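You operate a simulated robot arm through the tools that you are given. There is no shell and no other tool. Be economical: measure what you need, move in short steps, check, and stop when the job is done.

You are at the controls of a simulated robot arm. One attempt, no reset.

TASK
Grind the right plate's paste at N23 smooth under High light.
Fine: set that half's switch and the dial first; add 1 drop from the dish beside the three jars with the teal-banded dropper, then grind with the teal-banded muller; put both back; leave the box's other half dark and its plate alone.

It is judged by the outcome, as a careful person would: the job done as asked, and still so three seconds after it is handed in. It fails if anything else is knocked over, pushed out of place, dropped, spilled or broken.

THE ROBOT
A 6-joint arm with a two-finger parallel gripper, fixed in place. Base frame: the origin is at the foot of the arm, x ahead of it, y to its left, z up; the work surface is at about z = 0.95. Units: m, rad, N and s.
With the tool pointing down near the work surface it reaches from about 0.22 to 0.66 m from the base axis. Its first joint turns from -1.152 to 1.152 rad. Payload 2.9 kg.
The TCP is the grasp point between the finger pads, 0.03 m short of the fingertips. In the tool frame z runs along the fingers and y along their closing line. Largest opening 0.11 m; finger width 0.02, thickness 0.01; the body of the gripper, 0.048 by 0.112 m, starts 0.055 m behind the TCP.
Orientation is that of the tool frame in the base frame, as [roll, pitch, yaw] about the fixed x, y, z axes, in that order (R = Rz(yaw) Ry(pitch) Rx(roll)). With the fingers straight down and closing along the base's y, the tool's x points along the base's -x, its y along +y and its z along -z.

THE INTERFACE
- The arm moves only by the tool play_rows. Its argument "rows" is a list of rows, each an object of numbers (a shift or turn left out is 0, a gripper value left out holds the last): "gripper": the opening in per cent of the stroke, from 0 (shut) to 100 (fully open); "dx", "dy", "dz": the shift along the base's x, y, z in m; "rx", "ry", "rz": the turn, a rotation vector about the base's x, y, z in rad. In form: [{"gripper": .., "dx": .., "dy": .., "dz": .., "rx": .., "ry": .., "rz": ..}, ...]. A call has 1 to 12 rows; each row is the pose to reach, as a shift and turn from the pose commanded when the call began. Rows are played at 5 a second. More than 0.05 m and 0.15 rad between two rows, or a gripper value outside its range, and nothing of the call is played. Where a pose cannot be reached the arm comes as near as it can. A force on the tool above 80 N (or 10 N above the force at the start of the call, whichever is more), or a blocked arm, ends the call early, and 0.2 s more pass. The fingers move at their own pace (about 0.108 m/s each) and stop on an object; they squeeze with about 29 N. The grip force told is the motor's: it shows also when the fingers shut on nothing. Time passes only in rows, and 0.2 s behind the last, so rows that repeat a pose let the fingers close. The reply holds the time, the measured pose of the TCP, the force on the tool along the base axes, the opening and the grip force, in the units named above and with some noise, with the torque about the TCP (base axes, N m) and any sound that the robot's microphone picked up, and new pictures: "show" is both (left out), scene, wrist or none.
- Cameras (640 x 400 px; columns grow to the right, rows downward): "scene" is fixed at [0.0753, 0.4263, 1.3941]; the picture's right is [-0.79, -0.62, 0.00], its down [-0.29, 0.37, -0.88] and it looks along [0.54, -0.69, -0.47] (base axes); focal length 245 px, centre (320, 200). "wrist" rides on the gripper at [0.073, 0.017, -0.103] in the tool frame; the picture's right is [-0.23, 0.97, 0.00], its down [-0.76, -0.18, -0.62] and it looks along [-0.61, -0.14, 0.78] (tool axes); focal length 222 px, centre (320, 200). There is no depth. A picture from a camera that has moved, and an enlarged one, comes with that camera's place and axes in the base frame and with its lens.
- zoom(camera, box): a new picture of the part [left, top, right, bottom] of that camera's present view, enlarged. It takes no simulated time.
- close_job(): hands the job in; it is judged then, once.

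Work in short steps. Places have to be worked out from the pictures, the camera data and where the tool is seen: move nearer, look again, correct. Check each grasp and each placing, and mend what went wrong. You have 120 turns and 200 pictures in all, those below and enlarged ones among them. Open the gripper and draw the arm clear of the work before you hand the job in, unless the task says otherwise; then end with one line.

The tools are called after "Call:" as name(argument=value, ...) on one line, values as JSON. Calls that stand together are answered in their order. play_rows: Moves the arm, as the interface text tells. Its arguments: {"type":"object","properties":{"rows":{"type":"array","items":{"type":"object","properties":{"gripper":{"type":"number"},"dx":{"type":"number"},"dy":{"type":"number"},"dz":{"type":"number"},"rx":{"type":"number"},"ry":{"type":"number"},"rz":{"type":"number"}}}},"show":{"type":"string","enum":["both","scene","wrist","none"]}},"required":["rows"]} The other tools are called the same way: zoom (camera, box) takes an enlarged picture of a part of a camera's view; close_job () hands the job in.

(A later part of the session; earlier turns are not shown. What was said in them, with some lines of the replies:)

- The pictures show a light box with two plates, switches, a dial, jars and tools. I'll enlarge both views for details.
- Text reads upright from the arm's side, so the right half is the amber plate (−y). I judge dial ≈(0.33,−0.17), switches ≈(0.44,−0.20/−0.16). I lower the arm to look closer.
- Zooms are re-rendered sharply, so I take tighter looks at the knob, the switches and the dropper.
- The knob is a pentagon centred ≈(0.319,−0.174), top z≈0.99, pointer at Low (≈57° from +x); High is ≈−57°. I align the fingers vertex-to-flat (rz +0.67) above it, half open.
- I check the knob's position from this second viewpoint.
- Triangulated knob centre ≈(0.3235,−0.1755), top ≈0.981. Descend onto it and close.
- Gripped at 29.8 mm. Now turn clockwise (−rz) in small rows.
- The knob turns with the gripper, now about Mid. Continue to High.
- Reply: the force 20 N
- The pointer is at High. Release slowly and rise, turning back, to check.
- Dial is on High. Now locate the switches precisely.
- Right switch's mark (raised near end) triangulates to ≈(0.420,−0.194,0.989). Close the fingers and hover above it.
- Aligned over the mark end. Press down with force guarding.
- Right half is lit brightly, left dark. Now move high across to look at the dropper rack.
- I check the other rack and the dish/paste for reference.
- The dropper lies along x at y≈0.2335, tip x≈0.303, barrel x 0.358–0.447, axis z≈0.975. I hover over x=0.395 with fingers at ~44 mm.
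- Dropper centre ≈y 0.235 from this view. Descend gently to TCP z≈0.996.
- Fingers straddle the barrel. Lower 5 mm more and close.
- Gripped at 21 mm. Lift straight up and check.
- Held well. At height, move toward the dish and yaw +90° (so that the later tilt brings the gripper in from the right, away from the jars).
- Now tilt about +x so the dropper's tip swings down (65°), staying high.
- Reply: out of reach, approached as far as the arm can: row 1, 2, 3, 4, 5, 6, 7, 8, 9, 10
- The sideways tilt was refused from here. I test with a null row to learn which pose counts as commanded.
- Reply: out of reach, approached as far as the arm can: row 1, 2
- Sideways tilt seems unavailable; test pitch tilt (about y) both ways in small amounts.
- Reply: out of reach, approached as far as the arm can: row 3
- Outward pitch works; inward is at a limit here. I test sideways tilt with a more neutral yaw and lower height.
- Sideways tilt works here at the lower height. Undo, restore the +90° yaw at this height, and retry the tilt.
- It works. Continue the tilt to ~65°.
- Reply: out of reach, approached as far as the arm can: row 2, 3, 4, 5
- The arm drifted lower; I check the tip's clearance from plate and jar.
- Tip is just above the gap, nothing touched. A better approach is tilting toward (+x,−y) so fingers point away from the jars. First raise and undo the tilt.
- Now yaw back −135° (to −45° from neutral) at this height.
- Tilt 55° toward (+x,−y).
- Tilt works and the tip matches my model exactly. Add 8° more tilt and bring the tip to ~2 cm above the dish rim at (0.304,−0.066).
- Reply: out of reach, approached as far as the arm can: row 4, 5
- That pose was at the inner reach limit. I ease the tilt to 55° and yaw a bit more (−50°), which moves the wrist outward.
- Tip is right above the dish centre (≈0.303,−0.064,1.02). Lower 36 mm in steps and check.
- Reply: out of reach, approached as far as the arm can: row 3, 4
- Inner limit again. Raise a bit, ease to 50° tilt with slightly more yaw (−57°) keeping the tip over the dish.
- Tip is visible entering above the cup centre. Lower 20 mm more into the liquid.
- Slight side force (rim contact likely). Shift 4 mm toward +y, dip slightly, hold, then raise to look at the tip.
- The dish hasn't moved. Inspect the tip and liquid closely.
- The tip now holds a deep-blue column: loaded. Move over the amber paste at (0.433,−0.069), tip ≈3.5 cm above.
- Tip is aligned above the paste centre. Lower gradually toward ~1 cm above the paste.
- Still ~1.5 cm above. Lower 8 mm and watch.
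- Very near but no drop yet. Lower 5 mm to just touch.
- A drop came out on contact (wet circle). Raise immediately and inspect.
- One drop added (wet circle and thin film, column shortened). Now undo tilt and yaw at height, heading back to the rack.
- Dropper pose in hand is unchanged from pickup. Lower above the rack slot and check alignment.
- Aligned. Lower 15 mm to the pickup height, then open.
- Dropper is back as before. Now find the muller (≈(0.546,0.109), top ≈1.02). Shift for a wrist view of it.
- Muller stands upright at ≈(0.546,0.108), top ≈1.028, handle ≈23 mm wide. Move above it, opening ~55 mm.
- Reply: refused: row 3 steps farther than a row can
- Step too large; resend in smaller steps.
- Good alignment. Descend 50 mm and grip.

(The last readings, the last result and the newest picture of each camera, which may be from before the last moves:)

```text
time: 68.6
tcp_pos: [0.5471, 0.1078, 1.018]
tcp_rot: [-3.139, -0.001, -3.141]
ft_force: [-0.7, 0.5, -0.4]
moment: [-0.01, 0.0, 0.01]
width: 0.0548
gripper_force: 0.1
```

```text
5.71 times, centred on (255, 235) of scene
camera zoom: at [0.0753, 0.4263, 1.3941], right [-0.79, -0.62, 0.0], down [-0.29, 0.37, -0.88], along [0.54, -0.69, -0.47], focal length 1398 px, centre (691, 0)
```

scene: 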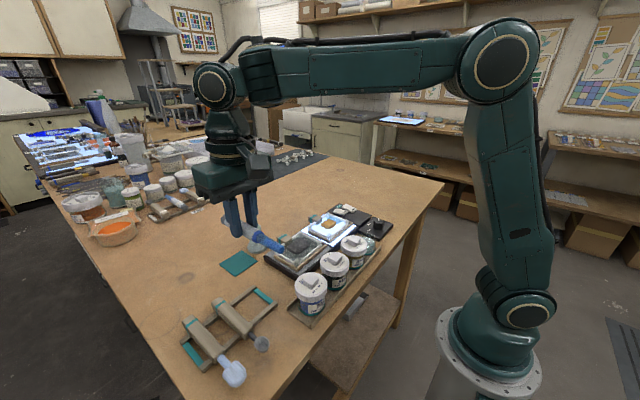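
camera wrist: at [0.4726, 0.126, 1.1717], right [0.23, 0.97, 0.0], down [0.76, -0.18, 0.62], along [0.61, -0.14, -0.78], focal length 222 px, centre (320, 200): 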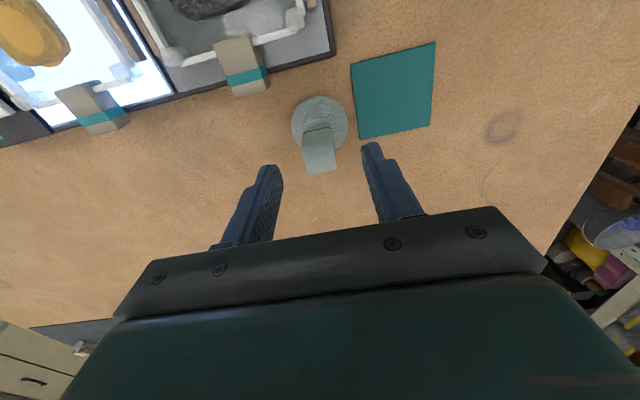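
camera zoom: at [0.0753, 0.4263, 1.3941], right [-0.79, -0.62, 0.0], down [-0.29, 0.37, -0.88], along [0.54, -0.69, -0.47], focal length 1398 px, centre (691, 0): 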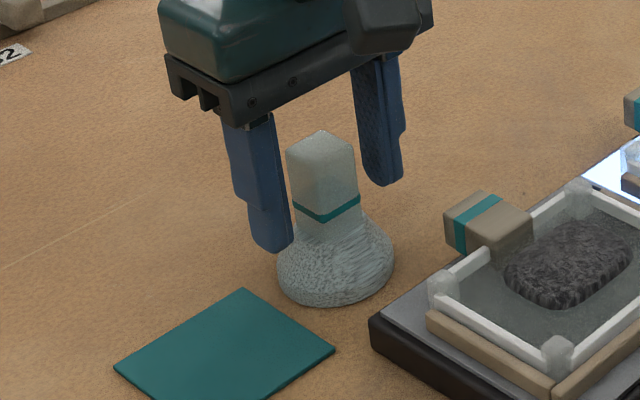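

Close the fingers on the handle.

Call:
play_rows(rows=[{"gripper": 0}, {"gripper": 0}, {"gripper": 0}], show="none")

Call:
zoom(camera="scene", box=[210, 200, 300, 270])

```text
time: 69.4
tcp_pos: [0.5468, 0.1084, 1.0179]
tcp_rot: [-3.14, 0.0, -3.14]
ft_force: [0.1, -0.8, 0.5]
moment: [-0.02, -0.03, -0.02]
width: 0.0238
gripper_force: 28.9
```

```text
5.71 times, centred on (255, 235) of scene
camera zoom: at [0.0753, 0.4263, 1.3941], right [-0.79, -0.62, 0.0], down [-0.29, 0.37, -0.88], along [0.54, -0.69, -0.47], focal length 1398 px, centre (691, 0)
```

zoom: 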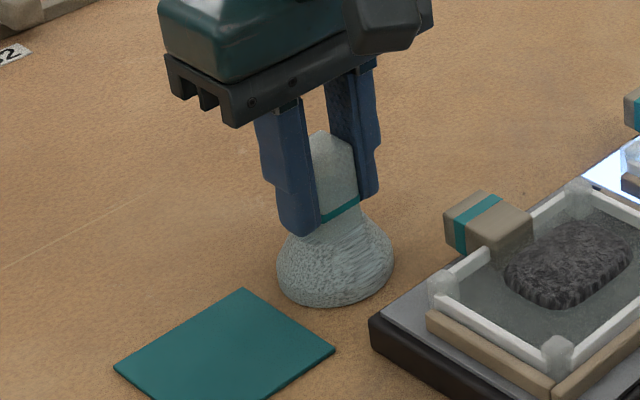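

Held (23.8 mm). Lift and carry over to above the amber paste (0.430,−0.0695).

Call:
play_rows(rows=[{"dz": 0.03}, {"dz": 0.07}, {"dz": 0.1}, {"dz": 0.1, "dx": -0.025, "dy": -0.037}, {"dz": 0.1, "dx": -0.05, "dy": -0.075}, {"dz": 0.1, "dx": -0.075, "dy": -0.113}, {"dz": 0.1, "dx": -0.1, "dy": -0.15}, {"dz": 0.1, "dx": -0.117, "dy": -0.178}, {"dz": 0.07, "dx": -0.117, "dy": -0.178}, {"dz": 0.07, "dx": -0.117, "dy": -0.178}])

Call:
zoom(camera="scene", box=[290, 180, 380, 250])

```text
time: 71.6
tcp_pos: [0.4322, -0.0695, 1.0856]
tcp_rot: [-3.138, 0.0, -3.14]
ft_force: [-0.2, 0.8, -2.3]
moment: [0.0, -0.03, -0.05]
width: 0.0234
gripper_force: 28.7
camera wrist: at [0.3595, -0.0525, 1.1893], right [0.23, 0.97, 0.0], down [0.76, -0.18, 0.62], along [0.61, -0.14, -0.78], focal length 222 px, centre (320, 200)
```

scene: 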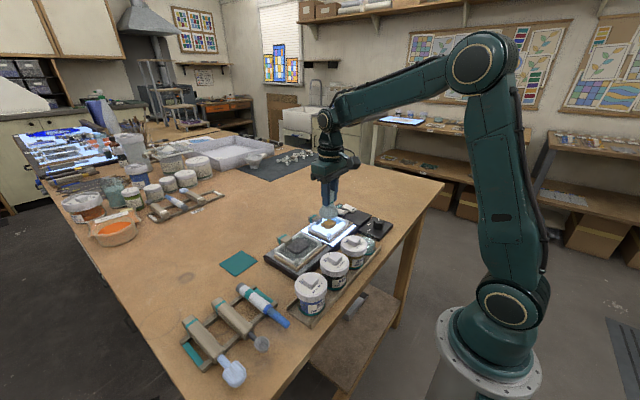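
wrist: 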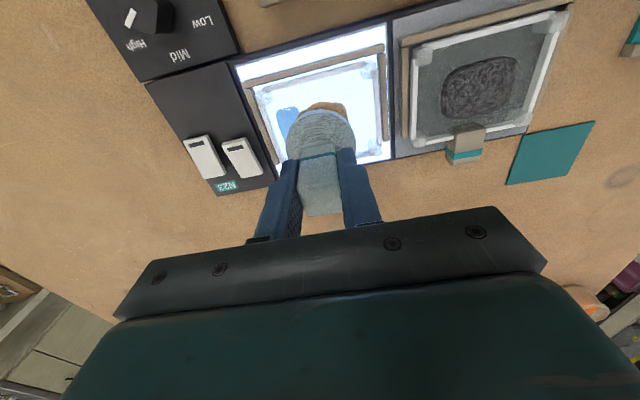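

```text
5.71 times, centred on (335, 215) of scene
camera zoom: at [0.0753, 0.4263, 1.3941], right [-0.79, -0.62, 0.0], down [-0.29, 0.37, -0.88], along [0.54, -0.69, -0.47], focal length 1398 px, centre (234, 114)
```

zoom: 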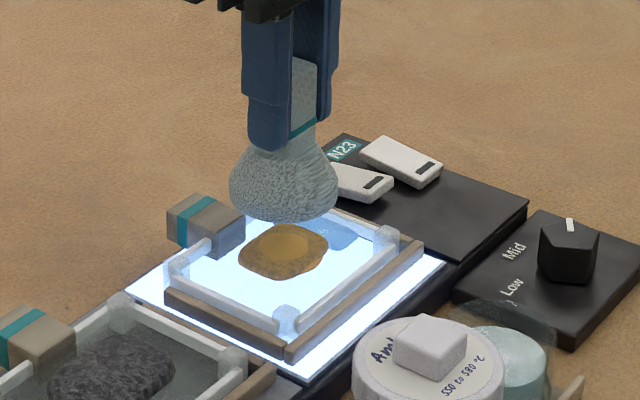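

Muller is centred over the paste. Descend toward contact.

Call:
play_rows(rows=[{"dz": -0.012}, {"dz": -0.02}, {"dz": -0.025}, {"dz": -0.025}], show="none")

Call:
play_rows(rows=[{"dz": -0.002}, {"dz": -0.004}, {"dz": -0.004}], show="none")

Call:
zoom(camera="scene", box=[300, 190, 370, 245])

```text
time: 72.6
tcp_pos: [0.4312, -0.0684, 1.064]
tcp_rot: [-3.14, 0.0, 3.141]
ft_force: [-0.5, 0.3, -2.0]
moment: [-0.02, 0.01, 0.01]
width: 0.0236
gripper_force: 29.0
```

```text
time: 73.4
tcp_pos: [0.4297, -0.0679, 1.06]
tcp_rot: [-3.141, 0.0, -3.142]
ft_force: [0.0, 0.4, -2.4]
moment: [0.0, 0.0, 0.01]
width: 0.0238
gripper_force: 29.3
```

```text
7.27 times, centred on (335, 218) of scene
camera zoom: at [0.0753, 0.4263, 1.3941], right [-0.79, -0.62, 0.0], down [-0.29, 0.37, -0.88], along [0.54, -0.69, -0.47], focal length 1779 px, centre (211, 73)
```

zoom: 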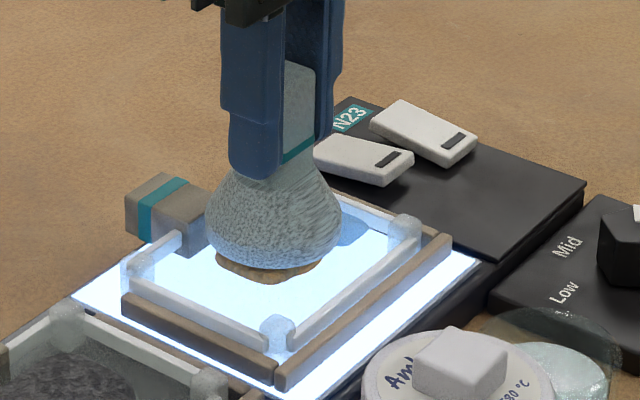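

Just above the paste. Continue in 1.5 mm increments.

Call:
play_rows(rows=[{"dz": -0.002}, {"dz": -0.003}, {"dz": -0.003}], show="none")

Call:
play_rows(rows=[{"dz": -0.001}, {"dz": -0.002}, {"dz": -0.002}], show="none")

```text
time: 74.2
tcp_pos: [0.4306, -0.0683, 1.0567]
tcp_rot: [-3.14, 0.001, -3.141]
ft_force: [0.5, 0.4, -2.0]
moment: [-0.02, 0.01, 0.01]
width: 0.0237
gripper_force: 29.0
```

```text
time: 75.0
tcp_pos: [0.4311, -0.0686, 1.0548]
tcp_rot: [-3.138, 0.001, 3.141]
ft_force: [-0.3, -0.1, -1.9]
moment: [0.01, 0.0, -0.02]
width: 0.0237
gripper_force: 29.0
```

Call:
play_rows(rows=[{"dz": -0.002}, {"dz": -0.003}, {"dz": -0.003}], show="none")

Call:
play_rows(rows=[{"dz": -0.001}, {"dz": -0.002}, {"dz": -0.002}], show="none")

Call:
zoom(camera="scene", box=[300, 190, 370, 245])

```text
time: 75.8
tcp_pos: [0.4303, -0.0697, 1.0531]
tcp_rot: [-3.141, 0.002, -3.14]
ft_force: [-2.2, 1.8, 22.6]
moment: [0.17, 0.71, 0.02]
width: 0.0241
gripper_force: 29.6
```

```text
time: 76.6
tcp_pos: [0.4314, -0.0693, 1.0511]
tcp_rot: [-3.14, 0.005, -3.142]
ft_force: [-1.0, 1.7, 30.0]
moment: [0.21, -0.14, 0.05]
width: 0.0236
gripper_force: 28.7
```

```text
7.27 times, centred on (335, 218) of scene
camera zoom: at [0.0748, 0.4265, 1.3941], right [-0.79, -0.62, 0.0], down [-0.29, 0.37, -0.88], along [0.54, -0.69, -0.47], focal length 1779 px, centre (211, 73)
```

zoom: 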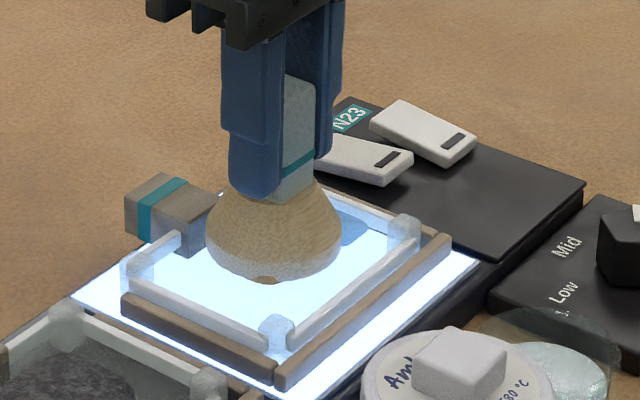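

In contact (~30 N; the muller picks up the tint). Ease pressure slightly and make a small elliptical stroke.

Call:
play_rows(rows=[{"dz": 0.001}, {"dz": 0.001, "dy": 0.005, "dx": 0.002}, {"dz": 0.001, "dy": 0.009, "dx": 0.001}, {"dz": 0.001, "dy": 0.009, "dx": -0.002}, {"dz": 0.001, "dy": 0.004, "dx": -0.004}, {"dz": 0.001, "dy": -0.003, "dx": -0.004}, {"dz": 0.001, "dy": -0.008, "dx": -0.002}, {"dz": 0.001, "dy": -0.009, "dx": 0.001}, {"dz": 0.001, "dy": -0.005, "dx": 0.003}, {"dz": 0.001, "dy": 0.0, "dx": 0.003}, {"dz": 0.001, "dy": 0.0, "dx": 0.0}], show="none")

Call:
zoom(camera="scene", box=[300, 190, 370, 245])

```text
time: 79.0
tcp_pos: [0.4335, -0.0693, 1.0509]
tcp_rot: [-3.14, 0.008, 3.141]
ft_force: [7.8, -4.3, 22.1]
moment: [-0.01, -0.02, -0.01]
width: 0.0236
gripper_force: 29.1
```

```text
7.27 times, centred on (335, 218) of scene
camera zoom: at [0.0752, 0.4263, 1.3941], right [-0.79, -0.62, 0.0], down [-0.29, 0.37, -0.88], along [0.54, -0.69, -0.47], focal length 1779 px, centre (211, 73)
```

zoom: 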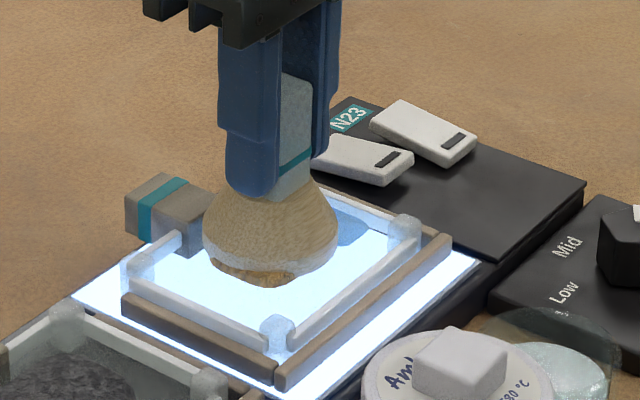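

Grinding proceeds. Continue with mostly y-direction strokes (grip resists those best).

Call:
play_rows(rows=[{"dy": 0.006, "dx": -0.001}, {"dy": 0.011, "dx": -0.002}, {"dy": 0.005, "dx": -0.003}, {"dy": -0.002, "dx": -0.003}, {"dy": -0.009, "dx": -0.003}, {"dy": -0.011, "dx": -0.001}, {"dy": -0.004, "dx": 0.0}, {"dy": 0.003, "dx": 0.001}, {"dy": 0.01, "dx": 0.001}, {"dy": 0.008, "dx": -0.001}, {"dy": 0.0, "dx": -0.002}, {"dy": -0.007, "dx": -0.003}], show="none")

Call:
zoom(camera="scene", box=[300, 190, 370, 245])

```text
time: 81.6
tcp_pos: [0.4279, -0.0759, 1.0496]
tcp_rot: [3.141, -0.002, 3.141]
ft_force: [0.2, 1.5, 1.8]
moment: [0.06, -0.1, 0.08]
width: 0.0238
gripper_force: 28.9
```

```text
7.27 times, centred on (335, 218) of scene
camera zoom: at [0.0752, 0.4264, 1.3941], right [-0.79, -0.62, 0.0], down [-0.29, 0.37, -0.88], along [0.54, -0.69, -0.47], focal length 1779 px, centre (211, 73)
```

zoom: 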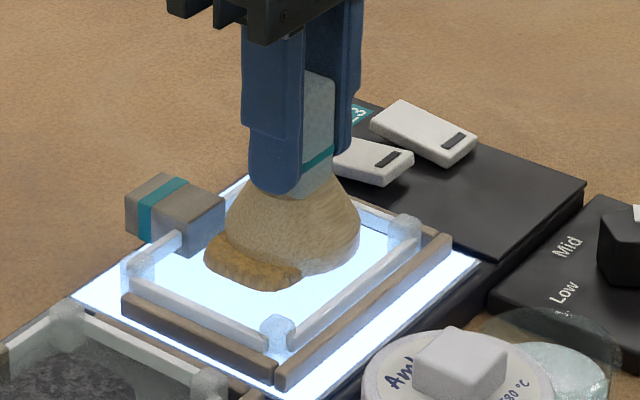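

The lump has shifted beside the muller. Lift straight up and look at the state.

Call:
play_rows(rows=[{"dz": 0.01}, {"dz": 0.03}, {"dz": 0.045}, {"dz": 0.045}], show="wrist")

Call:
zoom(camera="scene", box=[300, 190, 370, 245])

Call:
zoom(camera="wrist", box=[230, 40, 400, 180])

```text
time: 82.6
tcp_pos: [0.4287, -0.0749, 1.0961]
tcp_rot: [-3.14, 0.0, -3.141]
ft_force: [-1.4, 0.5, -2.4]
moment: [0.01, -0.01, 0.02]
width: 0.0236
gripper_force: 29.0
camera wrist: at [0.3555, -0.0601, 1.1993], right [0.23, 0.97, 0.0], down [0.76, -0.18, 0.62], along [0.61, -0.14, -0.78], focal length 222 px, centre (320, 200)
```

wrist: 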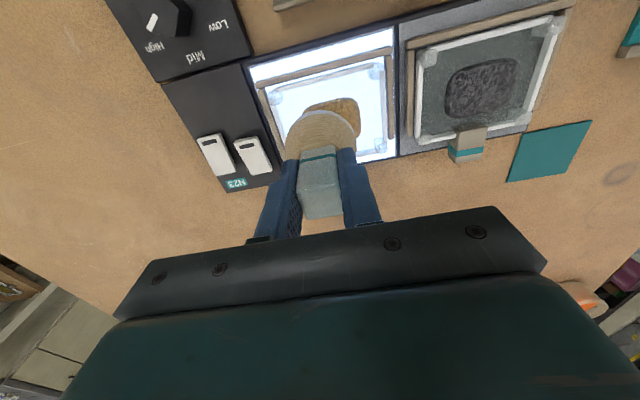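

```text
7.27 times, centred on (335, 218) of scene
camera zoom: at [0.0753, 0.4263, 1.3941], right [-0.79, -0.62, 0.0], down [-0.29, 0.37, -0.88], along [0.54, -0.69, -0.47], focal length 1779 px, centre (211, 73)
```

zoom: 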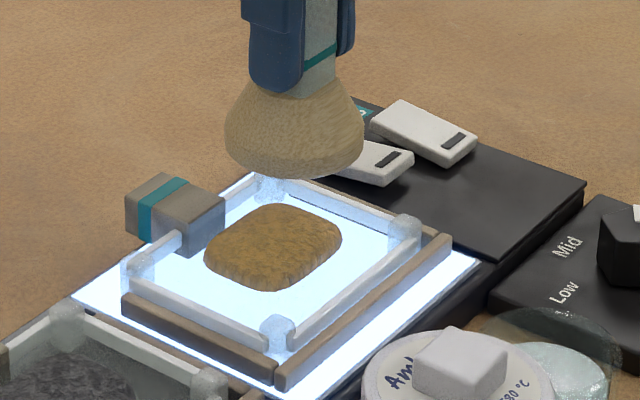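

```text
2.86 times, centred on (315, 110) of wrist
camera zoom: at [0.3555, -0.0601, 1.1993], right [0.23, 0.97, 0.0], down [0.76, -0.18, 0.62], along [0.61, -0.14, -0.78], focal length 635 px, centre (334, 457)
```

zoom: 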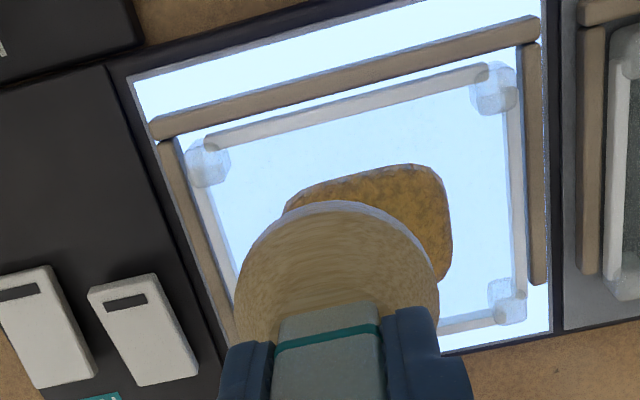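

The drop is worked in and the lump is back in shape but still coarse. Re-centre and continue grinding with smaller strokes.

Call:
play_rows(rows=[{"dx": 0.003, "dy": 0.005, "dz": -0.015}, {"dx": 0.003, "dy": 0.005, "dz": -0.03}, {"dx": 0.003, "dy": 0.005, "dz": -0.04}, {"dx": 0.003, "dy": 0.005, "dz": -0.043}, {"dx": 0.003, "dy": 0.005, "dz": -0.043}], show="none")

Call:
play_rows(rows=[{"dz": -0.001}, {"dz": -0.001, "dy": 0.005}, {"dz": -0.001, "dy": 0.004, "dx": -0.003}, {"dz": -0.001, "dy": 0.0, "dx": -0.004}, {"dz": -0.001, "dy": -0.004, "dx": -0.003}, {"dz": -0.001, "dy": -0.005, "dx": 0.0}, {"dz": -0.001, "dy": -0.004, "dx": 0.003}, {"dz": -0.001, "dy": 0.0, "dx": 0.004}, {"dz": -0.001, "dy": 0.004, "dx": 0.003}, {"dz": -0.001, "dy": 0.005, "dx": 0.0}, {"dz": -0.001, "dy": 0.0, "dx": 0.0}], show="none")

Call:
zoom(camera="scene", box=[300, 190, 370, 245])

```text
time: 83.8
tcp_pos: [0.432, -0.0713, 1.0522]
tcp_rot: [-3.139, 0.0, 3.141]
ft_force: [0.2, -0.2, -1.7]
moment: [-0.04, 0.01, 0.01]
width: 0.024
gripper_force: 28.9
```

```text
time: 86.2
tcp_pos: [0.4297, -0.0708, 1.0511]
tcp_rot: [-3.14, 0.0, 3.142]
ft_force: [0.4, 0.1, -1.7]
moment: [0.03, 0.0, -0.01]
width: 0.0238
gripper_force: 29.2
```

```text
7.27 times, centred on (335, 218) of scene
camera zoom: at [0.0753, 0.4263, 1.3941], right [-0.79, -0.62, 0.0], down [-0.29, 0.37, -0.88], along [0.54, -0.69, -0.47], focal length 1779 px, centre (211, 73)
```

zoom: 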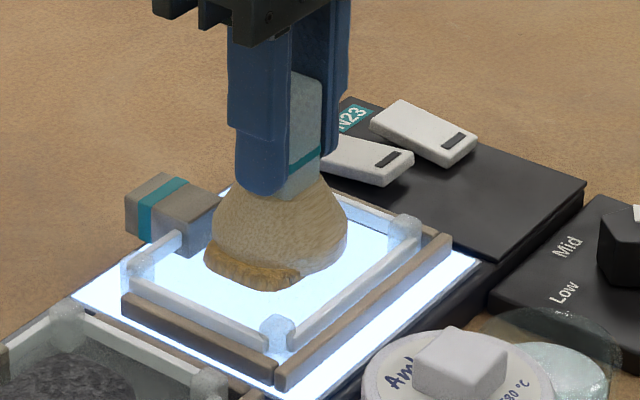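

No contact yet (muller sits a bit higher in the grip). Lower in steps until ~15 N.

Call:
play_rows(rows=[{"dz": -0.001}, {"dz": -0.002}, {"dz": -0.002}], show="none")

Call:
play_rows(rows=[{"dz": -0.001}, {"dz": -0.002}, {"dz": -0.002}], show="none")

```text
time: 87.0
tcp_pos: [0.431, -0.0706, 1.0491]
tcp_rot: [-3.14, 0.003, -3.141]
ft_force: [-7.6, -0.9, 22.5]
moment: [0.14, 0.62, 0.08]
width: 0.0239
gripper_force: 28.9
```

```text
time: 87.8
tcp_pos: [0.4316, -0.0712, 1.0491]
tcp_rot: [-3.14, 0.007, 3.141]
ft_force: [1.5, -3.4, 29.9]
moment: [0.05, -0.19, -0.03]
width: 0.024
gripper_force: 29.4
```

In contact at ~30 N. Grind in circles.

Call:
play_rows(rows=[{"dy": 0.005}, {"dy": 0.004, "dx": -0.003}, {"dy": 0.0, "dx": -0.004}, {"dy": -0.005, "dx": -0.003}, {"dy": -0.006, "dx": 0.0}, {"dy": -0.005, "dx": 0.003}, {"dy": 0.0, "dx": 0.004}, {"dy": 0.005, "dx": 0.003}, {"dy": 0.006, "dx": 0.0}, {"dy": 0.004, "dx": -0.003}, {"dy": 0.0, "dx": -0.003}, {"dy": 0.0, "dx": 0.0}], show="none")

Call:
zoom(camera="scene", box=[300, 190, 370, 245])

```text
time: 90.4
tcp_pos: [0.4301, -0.07, 1.0482]
tcp_rot: [-3.14, -0.003, 3.141]
ft_force: [-9.7, 4.0, 29.3]
moment: [0.18, 0.18, 0.07]
width: 0.0239
gripper_force: 28.5
```

```text
7.27 times, centred on (335, 218) of scene
camera zoom: at [0.0746, 0.4265, 1.3941], right [-0.79, -0.62, 0.0], down [-0.29, 0.37, -0.88], along [0.54, -0.69, -0.47], focal length 1779 px, centre (211, 73)
```

zoom: 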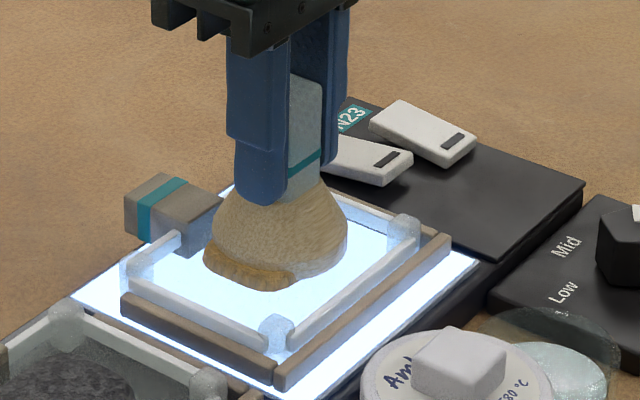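

Steady contact; the band of paste looks finer. Two more rounds.

Call:
play_rows(rows=[{"dy": 0.005}, {"dy": 0.004, "dx": -0.003}, {"dy": 0.0, "dx": -0.004}, {"dy": -0.005, "dx": -0.003}, {"dy": -0.006, "dx": 0.0}, {"dy": -0.005, "dx": 0.003}, {"dy": 0.0, "dx": 0.004}, {"dy": 0.005, "dx": 0.003}, {"dy": 0.006, "dx": 0.0}, {"dy": 0.004, "dx": -0.003}, {"dy": 0.0, "dx": -0.003}, {"dy": 0.0, "dx": 0.0}], show="none")

Call:
play_rows(rows=[{"dy": 0.005, "dx": 0.002}, {"dy": 0.007, "dx": 0.003}, {"dy": 0.002, "dx": 0.003}, {"dy": -0.005, "dx": 0.002}, {"dy": -0.007, "dx": 0.0}, {"dy": -0.002, "dx": -0.002}, {"dy": 0.005, "dx": -0.003}, {"dy": 0.007, "dx": -0.001}, {"dy": 0.0, "dx": 0.002}, {"dy": -0.006, "dx": 0.003}, {"dy": -0.003, "dx": 0.0}, {"dy": 0.0, "dx": 0.0}], show="none")

Call:
play_rows(rows=[{"dz": 0.01}, {"dz": 0.03}, {"dz": 0.05}, {"dz": 0.05}], show="none")

Call:
zoom(camera="scene", box=[300, 190, 370, 245])

```text
time: 93.0
tcp_pos: [0.4295, -0.0715, 1.0465]
tcp_rot: [-3.14, -0.002, -3.141]
ft_force: [-2.2, -0.8, 3.5]
moment: [0.04, -0.03, 0.03]
width: 0.0238
gripper_force: 29.2
```

```text
time: 95.6
tcp_pos: [0.4309, -0.0707, 1.0481]
tcp_rot: [-3.14, 0.0, -3.141]
ft_force: [-0.3, -1.2, 0.8]
moment: [0.01, -0.01, -0.02]
width: 0.0239
gripper_force: 28.9
```

```text
time: 96.6
tcp_pos: [0.4318, -0.0709, 1.0977]
tcp_rot: [-3.14, -0.004, -3.142]
ft_force: [-0.2, 0.3, -2.3]
moment: [-0.03, 0.04, 0.0]
width: 0.0237
gripper_force: 29.4
```

```text
7.27 times, centred on (335, 218) of scene
camera zoom: at [0.0753, 0.4263, 1.3941], right [-0.79, -0.62, 0.0], down [-0.29, 0.37, -0.88], along [0.54, -0.69, -0.47], focal length 1779 px, centre (211, 73)
```

zoom: 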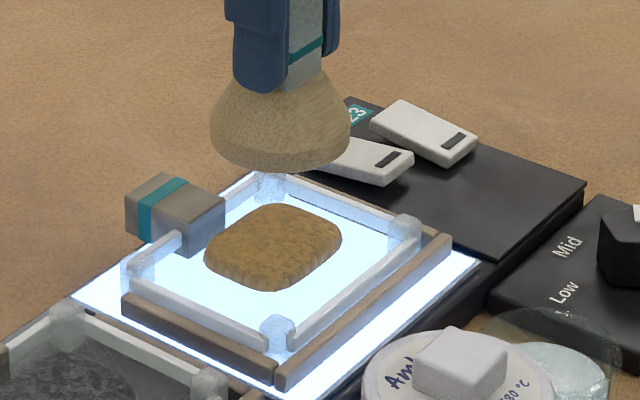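

Look closely at the paste texture.

Call:
zoom(camera="scene", box=[318, 208, 342, 232])

Call:
zoom(camera="wrist", box=[260, 60, 380, 160])

```text
16.00 times, centred on (330, 220) of scene
camera zoom: at [0.0753, 0.4263, 1.3941], right [-0.79, -0.62, 0.0], down [-0.29, 0.37, -0.88], along [0.54, -0.69, -0.47], focal length 3914 px, centre (160, -120)
```

zoom: 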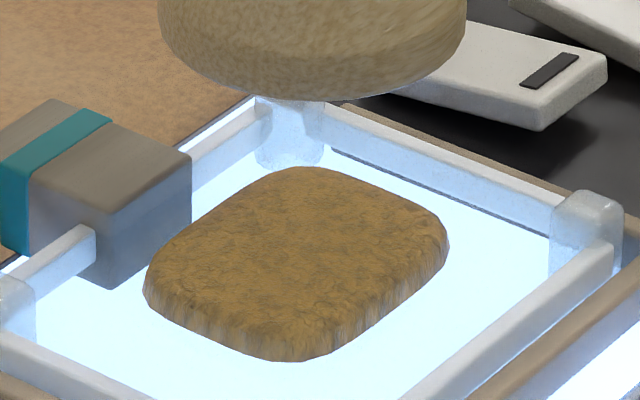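

```text
4.00 times, centred on (320, 110) of wrist
camera zoom: at [0.3589, -0.0545, 1.2003], right [0.23, 0.97, 0.0], down [0.76, -0.18, 0.62], along [0.61, -0.14, -0.78], focal length 888 px, centre (320, 560)
```

zoom: 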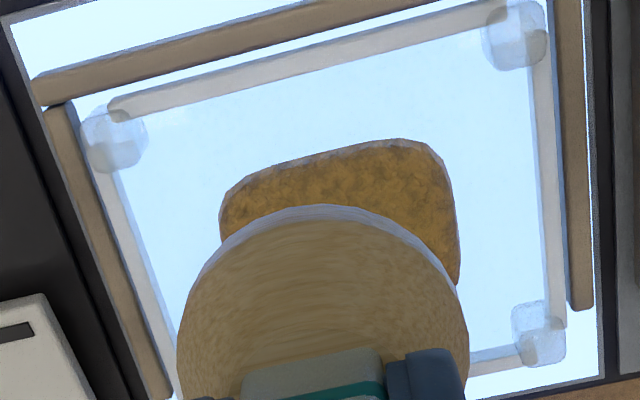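

Still somewhat grainy. Go back down and grind more with wider strokes and sustained pressure.

Call:
play_rows(rows=[{"dz": -0.02}, {"dz": -0.04}, {"dz": -0.049}, {"dz": -0.052}, {"dz": -0.053}, {"dz": -0.053}], show="none")

Call:
play_rows(rows=[{"dz": -0.001, "dy": 0.005}, {"dz": -0.001, "dy": 0.008, "dx": -0.003}, {"dz": -0.001, "dy": 0.003, "dx": -0.005}, {"dz": -0.001, "dy": -0.004, "dx": -0.005}, {"dz": -0.001, "dy": -0.009, "dx": -0.002}, {"dz": -0.001, "dy": -0.008, "dx": 0.003}, {"dz": -0.001, "dy": -0.002, "dx": 0.005}, {"dz": -0.001, "dy": 0.005, "dx": 0.004}, {"dz": -0.001, "dy": 0.008, "dx": 0.0}, {"dz": -0.001, "dy": 0.003, "dx": -0.004}, {"dz": -0.001, "dy": -0.003, "dx": -0.003}, {"dz": -0.001}], show="none")

```text
time: 98.0
tcp_pos: [0.4325, -0.0714, 1.0462]
tcp_rot: [-3.14, 0.005, -3.141]
ft_force: [-3.9, -0.6, 29.3]
moment: [0.11, 0.19, 0.02]
width: 0.0237
gripper_force: 29.4
```

```text
time: 100.6
tcp_pos: [0.43, -0.0718, 1.0443]
tcp_rot: [-3.14, 0.0, 3.139]
ft_force: [-5.7, -3.6, 19.1]
moment: [0.09, 0.17, 0.06]
width: 0.024
gripper_force: 29.0
```

Call:
play_rows(rows=[{"dy": 0.005}, {"dy": 0.008, "dx": -0.003}, {"dy": 0.003, "dx": -0.005}, {"dy": -0.004, "dx": -0.005}, {"dy": -0.009, "dx": -0.002}, {"dy": -0.008, "dx": 0.003}, {"dy": -0.002, "dx": 0.005}, {"dy": 0.005, "dx": 0.004}, {"dy": 0.008, "dx": 0.0}, {"dy": 0.003, "dx": -0.004}, {"dy": -0.003, "dx": -0.003}, {"dy": 0}], show="none")

Call:
play_rows(rows=[{"dz": -0.001, "dy": 0.005}, {"dz": -0.001, "dy": 0.008, "dx": -0.003}, {"dz": -0.001, "dy": 0.003, "dx": -0.005}, {"dz": -0.001, "dy": -0.004, "dx": -0.005}, {"dz": -0.001, "dy": -0.009, "dx": -0.002}, {"dz": -0.001, "dy": -0.008, "dx": 0.003}, {"dz": -0.001, "dy": -0.002, "dx": 0.005}, {"dz": -0.001, "dy": 0.005, "dx": 0.004}, {"dz": -0.001, "dy": 0.008, "dx": 0.0}, {"dz": -0.001, "dy": 0.003, "dx": -0.004}, {"dz": -0.001, "dy": -0.003, "dx": -0.003}, {"dz": -0.001}], show="none")

Call:
zoom(camera="scene", box=[300, 190, 370, 245])

```text
time: 103.2
tcp_pos: [0.4291, -0.0715, 1.044]
tcp_rot: [-3.14, 0.0, 3.138]
ft_force: [-8.5, -4.2, 28.7]
moment: [0.02, 0.35, 0.07]
width: 0.0238
gripper_force: 29.6
```

```text
time: 105.8
tcp_pos: [0.4293, -0.0705, 1.0417]
tcp_rot: [-3.14, -0.001, 3.14]
ft_force: [-3.1, -3.5, 12.6]
moment: [0.01, 0.39, 0.08]
width: 0.0236
gripper_force: 28.5
```

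```text
7.27 times, centred on (335, 218) of scene
camera zoom: at [0.0751, 0.4262, 1.3941], right [-0.79, -0.62, 0.0], down [-0.29, 0.37, -0.88], along [0.54, -0.69, -0.47], focal length 1779 px, centre (211, 73)
```

zoom: 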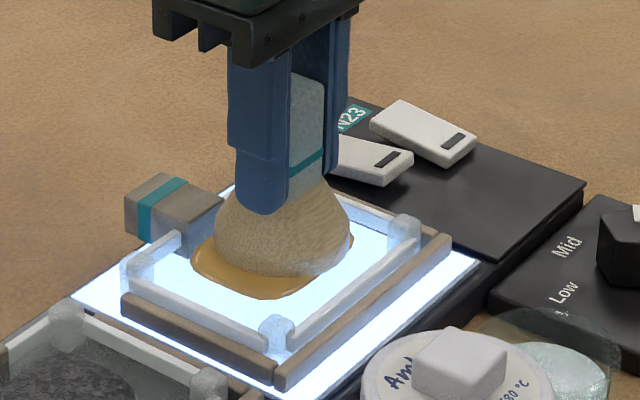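

The paste now looks smooth and spread. Lift and inspect.

Call:
play_rows(rows=[{"dz": 0.01}, {"dz": 0.03}, {"dz": 0.055}, {"dz": 0.07}, {"dz": 0.07}], show="none")

Call:
zoom(camera="scene", box=[305, 195, 355, 240])

Call:
zoom(camera="wrist", box=[230, 40, 400, 180])

```text
time: 107.0
tcp_pos: [0.4306, -0.0701, 1.1133]
tcp_rot: [-3.14, 0.0, -3.141]
ft_force: [0.3, -0.2, -1.6]
moment: [-0.01, -0.03, 0.0]
width: 0.0233
gripper_force: 28.8
```

```text
8.89 times, centred on (330, 218) of scene
camera zoom: at [0.0753, 0.4263, 1.3941], right [-0.79, -0.62, 0.0], down [-0.29, 0.37, -0.88], along [0.54, -0.69, -0.47], focal length 2175 px, centre (231, 44)
```

zoom: 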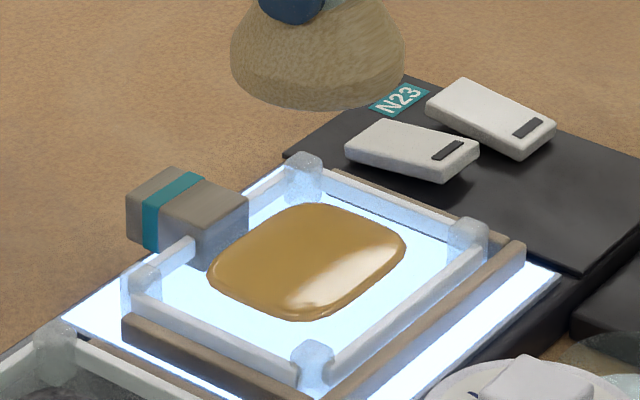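

```text
2.86 times, centred on (315, 110) of wrist
camera zoom: at [0.3587, -0.0541, 1.2161], right [0.23, 0.97, 0.0], down [0.76, -0.18, 0.62], along [0.61, -0.14, -0.78], focal length 635 px, centre (334, 457)
```

zoom: 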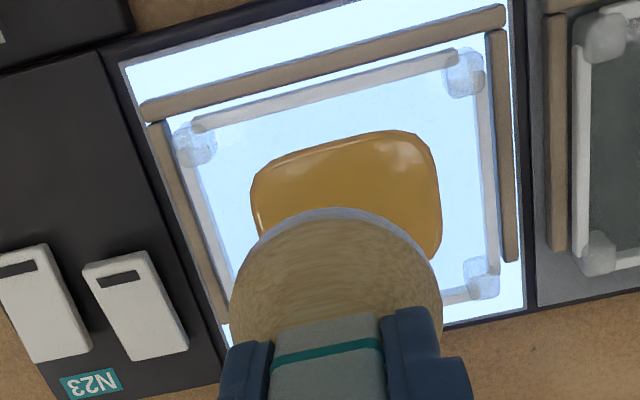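

Paste is smooth and glossy. Carry the muller back above its original spot (0.547,0.1085).

Call:
play_rows(rows=[{"dx": 0.025, "dy": 0.037}, {"dx": 0.05, "dy": 0.075}, {"dx": 0.075, "dy": 0.113}, {"dx": 0.1, "dy": 0.15}, {"dx": 0.1165, "dy": 0.179}, {"dx": 0.1165, "dy": 0.179, "dz": -0.04}, {"dx": 0.1165, "dy": 0.179, "dz": -0.07}, {"dx": 0.1165, "dy": 0.179, "dz": -0.07}], show="wrist")

Call:
zoom(camera="scene", box=[210, 200, 300, 270])

```text
time: 108.8
tcp_pos: [0.5499, 0.1084, 1.0422]
tcp_rot: [-3.14, 0.0, -3.141]
ft_force: [1.0, 1.1, -2.1]
moment: [-0.01, 0.01, 0.0]
width: 0.0237
gripper_force: 29.2
camera wrist: at [0.4778, 0.1252, 1.146], right [0.23, 0.97, 0.0], down [0.76, -0.18, 0.62], along [0.61, -0.14, -0.78], focal length 222 px, centre (320, 200)
```

wrist: 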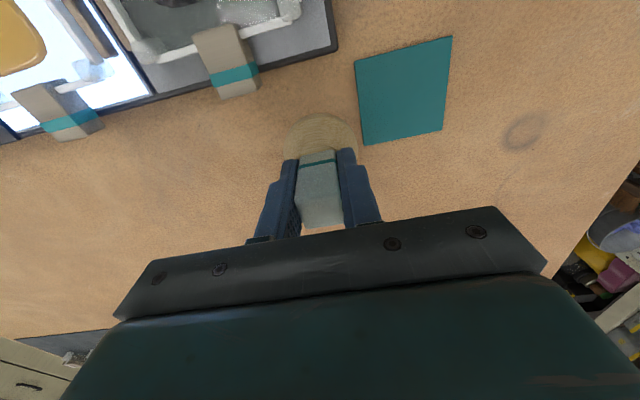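

```text
5.71 times, centred on (255, 235) of scene
camera zoom: at [0.0753, 0.4263, 1.3941], right [-0.79, -0.62, 0.0], down [-0.29, 0.37, -0.88], along [0.54, -0.69, -0.47], focal length 1398 px, centre (691, 0)
```

zoom: 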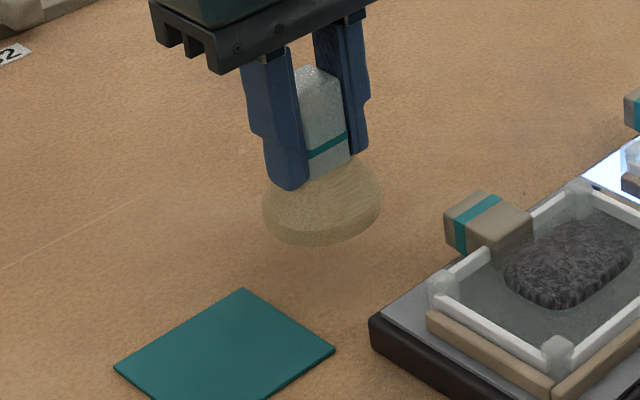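

The muller seems slightly tilted in the grip; zoom to judge.

Call:
zoom(camera="scene", box=[240, 205, 275, 250])

Call:
zoom(camera="wrist", box=[260, 90, 390, 230])

```text
8.89 times, centred on (258, 228) of scene
camera zoom: at [0.0753, 0.4263, 1.3941], right [-0.79, -0.62, 0.0], down [-0.29, 0.37, -0.88], along [0.54, -0.69, -0.47], focal length 2175 px, centre (876, -44)
```

zoom: 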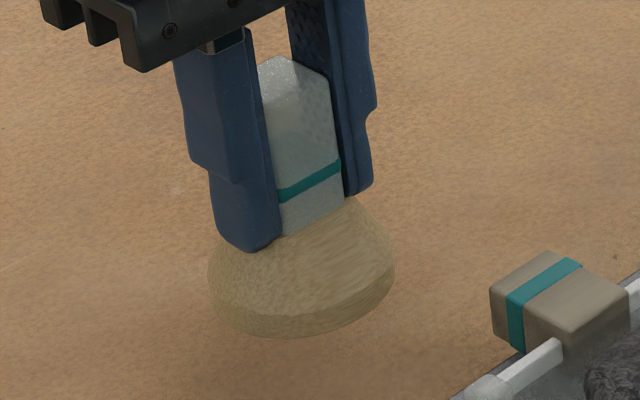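

```text
2.86 times, centred on (325, 160) of wrist
camera zoom: at [0.4778, 0.1252, 1.146], right [0.23, 0.97, 0.0], down [0.76, -0.18, 0.62], along [0.61, -0.14, -0.78], focal length 635 px, centre (306, 314)
```

zoom: 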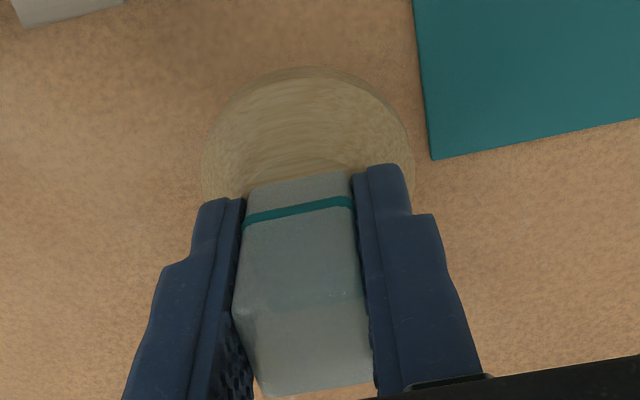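

Muller is near vertical but slid ~6–7 mm toward +x in the grip. Compensate and lower gradually until contact.

Call:
play_rows(rows=[{"dx": -0.007, "dz": -0.01}, {"dx": -0.007, "dz": -0.018}, {"dx": -0.007, "dz": -0.022}, {"dx": -0.007, "dz": -0.022}], show="none")

Call:
zoom(camera="scene", box=[240, 205, 275, 250])

```text
time: 109.8
tcp_pos: [0.5411, 0.1081, 1.0216]
tcp_rot: [-3.141, -0.001, -3.141]
ft_force: [0.0, 0.2, -2.0]
moment: [-0.02, 0.01, 0.02]
width: 0.0236
gripper_force: 28.9
```

```text
8.89 times, centred on (258, 228) of scene
camera zoom: at [0.0753, 0.4263, 1.3941], right [-0.79, -0.62, 0.0], down [-0.29, 0.37, -0.88], along [0.54, -0.69, -0.47], focal length 2175 px, centre (876, -44)
```

zoom: 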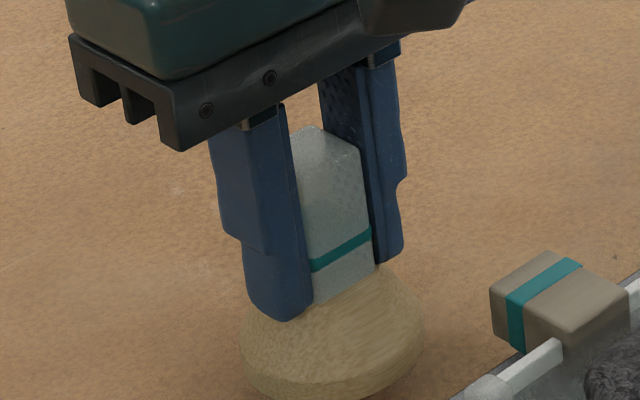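

Call:
play_rows(rows=[{"dz": -0.003}, {"dz": -0.006}, {"dz": -0.006}], show="none")

Call:
play_rows(rows=[{"dz": -0.002}, {"dz": -0.003}, {"dz": -0.003}], show="none")

Call:
zoom(camera="scene", box=[235, 215, 285, 260])

```text
time: 110.6
tcp_pos: [0.5405, 0.1064, 1.0155]
tcp_rot: [-3.14, -0.001, 3.141]
ft_force: [0.5, -0.8, -1.5]
moment: [0.01, 0.0, 0.03]
width: 0.0238
gripper_force: 28.7
```

```text
time: 111.4
tcp_pos: [0.5402, 0.1071, 1.0107]
tcp_rot: [-3.139, 0.001, 3.141]
ft_force: [-0.1, 1.2, -1.8]
moment: [0.01, 0.02, 0.0]
width: 0.0238
gripper_force: 28.8
```

```text
8.89 times, centred on (260, 238) of scene
camera zoom: at [0.0753, 0.4263, 1.3941], right [-0.79, -0.62, 0.0], down [-0.29, 0.37, -0.88], along [0.54, -0.69, -0.47], focal length 2175 px, centre (853, -133)
```

zoom: 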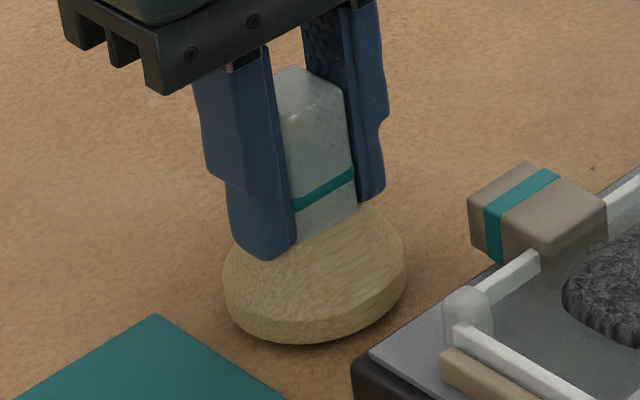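

Base is ~5 mm short in x compared with the original spot; shift back +5 mm, then lower to contact.

Call:
play_rows(rows=[{"dx": 0.005, "dy": 0.001}, {"dx": 0.005, "dy": 0.001, "dz": -0.002}, {"dx": 0.005, "dy": 0.001, "dz": -0.003}, {"dx": 0.005, "dy": 0.001, "dz": -0.003}], show="none")

Call:
play_rows(rows=[{"dz": -0.001}, {"dz": -0.002}, {"dz": -0.002}], show="none")

Call:
zoom(camera="scene", box=[235, 215, 285, 260])

```text
time: 112.4
tcp_pos: [0.5459, 0.1077, 1.0082]
tcp_rot: [-3.139, -0.002, 3.14]
ft_force: [0.4, 0.0, -2.8]
moment: [-0.02, 0.01, -0.02]
width: 0.0236
gripper_force: 29.3
```

```text
time: 113.2
tcp_pos: [0.5459, 0.1072, 1.0071]
tcp_rot: [-3.141, 0.003, -3.14]
ft_force: [0.2, -1.4, 4.5]
moment: [0.01, 0.13, 0.01]
width: 0.0236
gripper_force: 29.2
```

```text
8.89 times, centred on (260, 238) of scene
camera zoom: at [0.0752, 0.4263, 1.3941], right [-0.79, -0.62, 0.0], down [-0.29, 0.37, -0.88], along [0.54, -0.69, -0.47], focal length 2175 px, centre (853, -133)
```

zoom: 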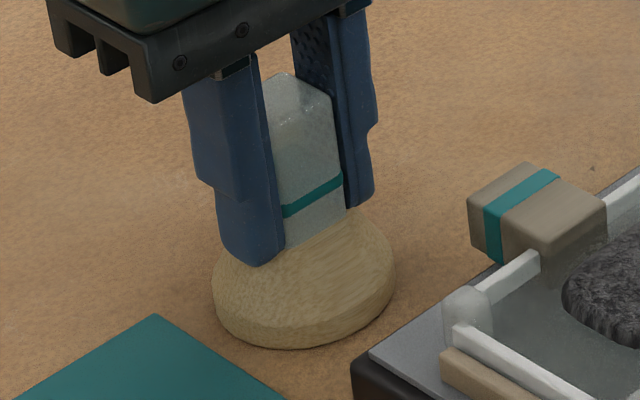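

Contact begins (≈6 N). Press 2–3 mm more to seat the base flat.

Call:
play_rows(rows=[{"dz": -0.001}, {"dz": -0.0015}, {"dz": -0.0015}], show="none")

Call:
play_rows(rows=[{"dz": -0.001}, {"dz": -0.0015}, {"dz": -0.0015}], show="none")

Call:
zoom(camera="scene", box=[235, 215, 285, 260])

```text
time: 114.0
tcp_pos: [0.5463, 0.1087, 1.0066]
tcp_rot: [3.141, 0.003, -3.14]
ft_force: [-6.4, -2.6, 27.0]
moment: [-0.02, 0.43, 0.01]
width: 0.0241
gripper_force: 29.1
```

```text
time: 114.8
tcp_pos: [0.5444, 0.1093, 1.0067]
tcp_rot: [3.14, 0.005, 3.139]
ft_force: [-3.4, -2.5, 30.4]
moment: [-0.07, -0.01, 0.01]
width: 0.0238
gripper_force: 28.9
```

```text
8.89 times, centred on (260, 238) of scene
camera zoom: at [0.0747, 0.4261, 1.3942], right [-0.79, -0.62, 0.0], down [-0.29, 0.37, -0.88], along [0.54, -0.69, -0.47], focal length 2175 px, centre (853, -133)
```

zoom: 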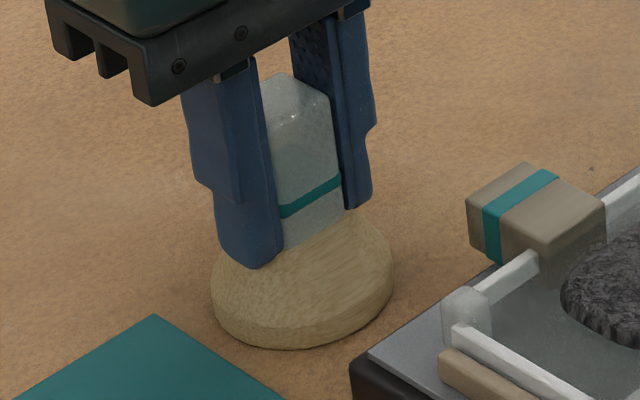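

Moment is now ~0 with 30 N: base is flat. Ease up slightly and open the fingers slowly.

Call:
play_rows(rows=[{"dz": 0.0015}, {"dz": 0.0015}, {"dz": 0.0015, "gripper": 26}, {"dz": 0.0015, "gripper": 35}, {"dz": 0.0015, "gripper": 50}, {"dz": 0.0015, "gripper": 50}], show="none")

Call:
zoom(camera="scene", box=[210, 200, 300, 270])

```text
time: 116.2
tcp_pos: [0.5459, 0.1091, 1.0037]
tcp_rot: [-3.138, 0.001, 3.141]
ft_force: [-0.1, -0.4, 0.3]
moment: [-0.01, 0.03, 0.01]
width: 0.055
gripper_force: 0.1
```

```text
5.71 times, centred on (255, 235) of scene
camera zoom: at [0.0753, 0.4263, 1.3941], right [-0.79, -0.62, 0.0], down [-0.29, 0.37, -0.88], along [0.54, -0.69, -0.47], focal length 1398 px, centre (691, 0)
```

zoom: 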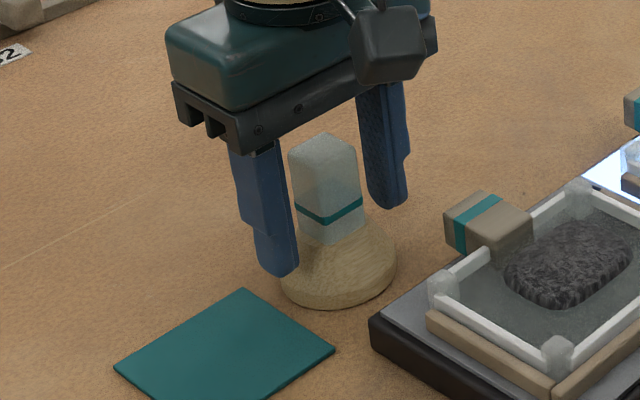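

Muller stands upright within ~2 mm of its original spot. Rise straight up and withdraw clear.

Call:
play_rows(rows=[{"dz": 0.03}, {"dz": 0.07}, {"dz": 0.11}, {"dz": 0.15}, {"dz": 0.19, "dx": -0.03, "gripper": 100}, {"dz": 0.22, "dx": -0.07}, {"dz": 0.25, "dx": -0.11}, {"dz": 0.27, "dx": -0.15}, {"dz": 0.27, "dx": -0.18}])

Call:
zoom(camera="scene", box=[160, 190, 420, 390])

Call:
zoom(camera="scene", box=[290, 190, 400, 260])

```text
time: 118.2
tcp_pos: [0.3652, 0.1101, 1.2744]
tcp_rot: [-3.139, -0.001, -3.141]
ft_force: [0.3, 0.3, -0.4]
moment: [-0.02, -0.02, 0.0]
width: 0.1098
gripper_force: 0.1
camera wrist: at [0.2926, 0.125, 1.3774], right [0.23, 0.97, 0.0], down [0.76, -0.18, 0.62], along [0.61, -0.14, -0.78], focal length 222 px, centre (320, 200)
```

scene: 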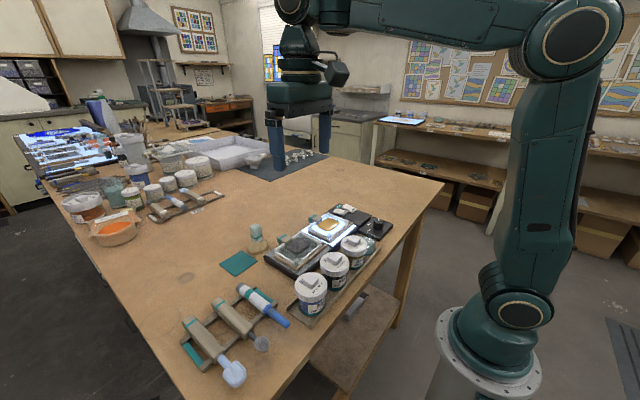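
wrist: 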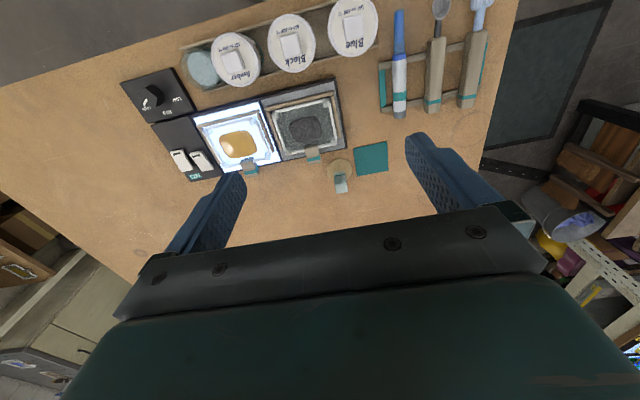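

```text
2.00 times, centred on (290, 290) of scene
camera zoom: at [0.0753, 0.4263, 1.3941], right [-0.79, -0.62, 0.0], down [-0.29, 0.37, -0.88], along [0.54, -0.69, -0.47], focal length 489 px, centre (380, 20)
```

zoom: 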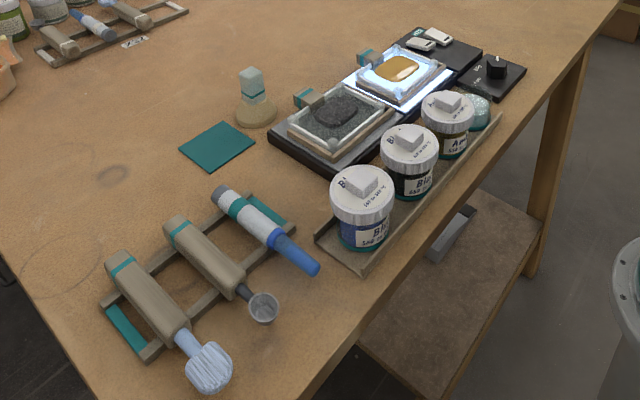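

```text
5.71 times, centred on (345, 225) of scene
camera zoom: at [0.0753, 0.4263, 1.3941], right [-0.79, -0.62, 0.0], down [-0.29, 0.37, -0.88], along [0.54, -0.69, -0.47], focal length 1398 px, centre (177, 57)
```

zoom: 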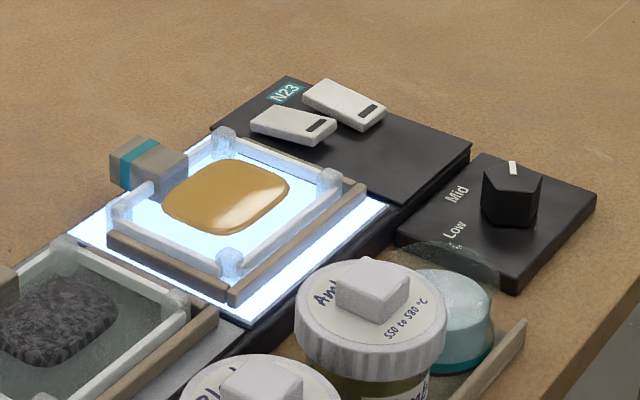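

The right half is lit with the dial on High, the paste is smooth, and the left half is dark and untouched. The tools are back and the arm is clear, so I'm handing in.

Call:
close_job()

```text
The job is handed in.
```

The right (amber) plate's paste at N23 is ground smooth under High light after one drop, the teal-banded dropper and muller are back in place, and the left half stayed dark and untouched.
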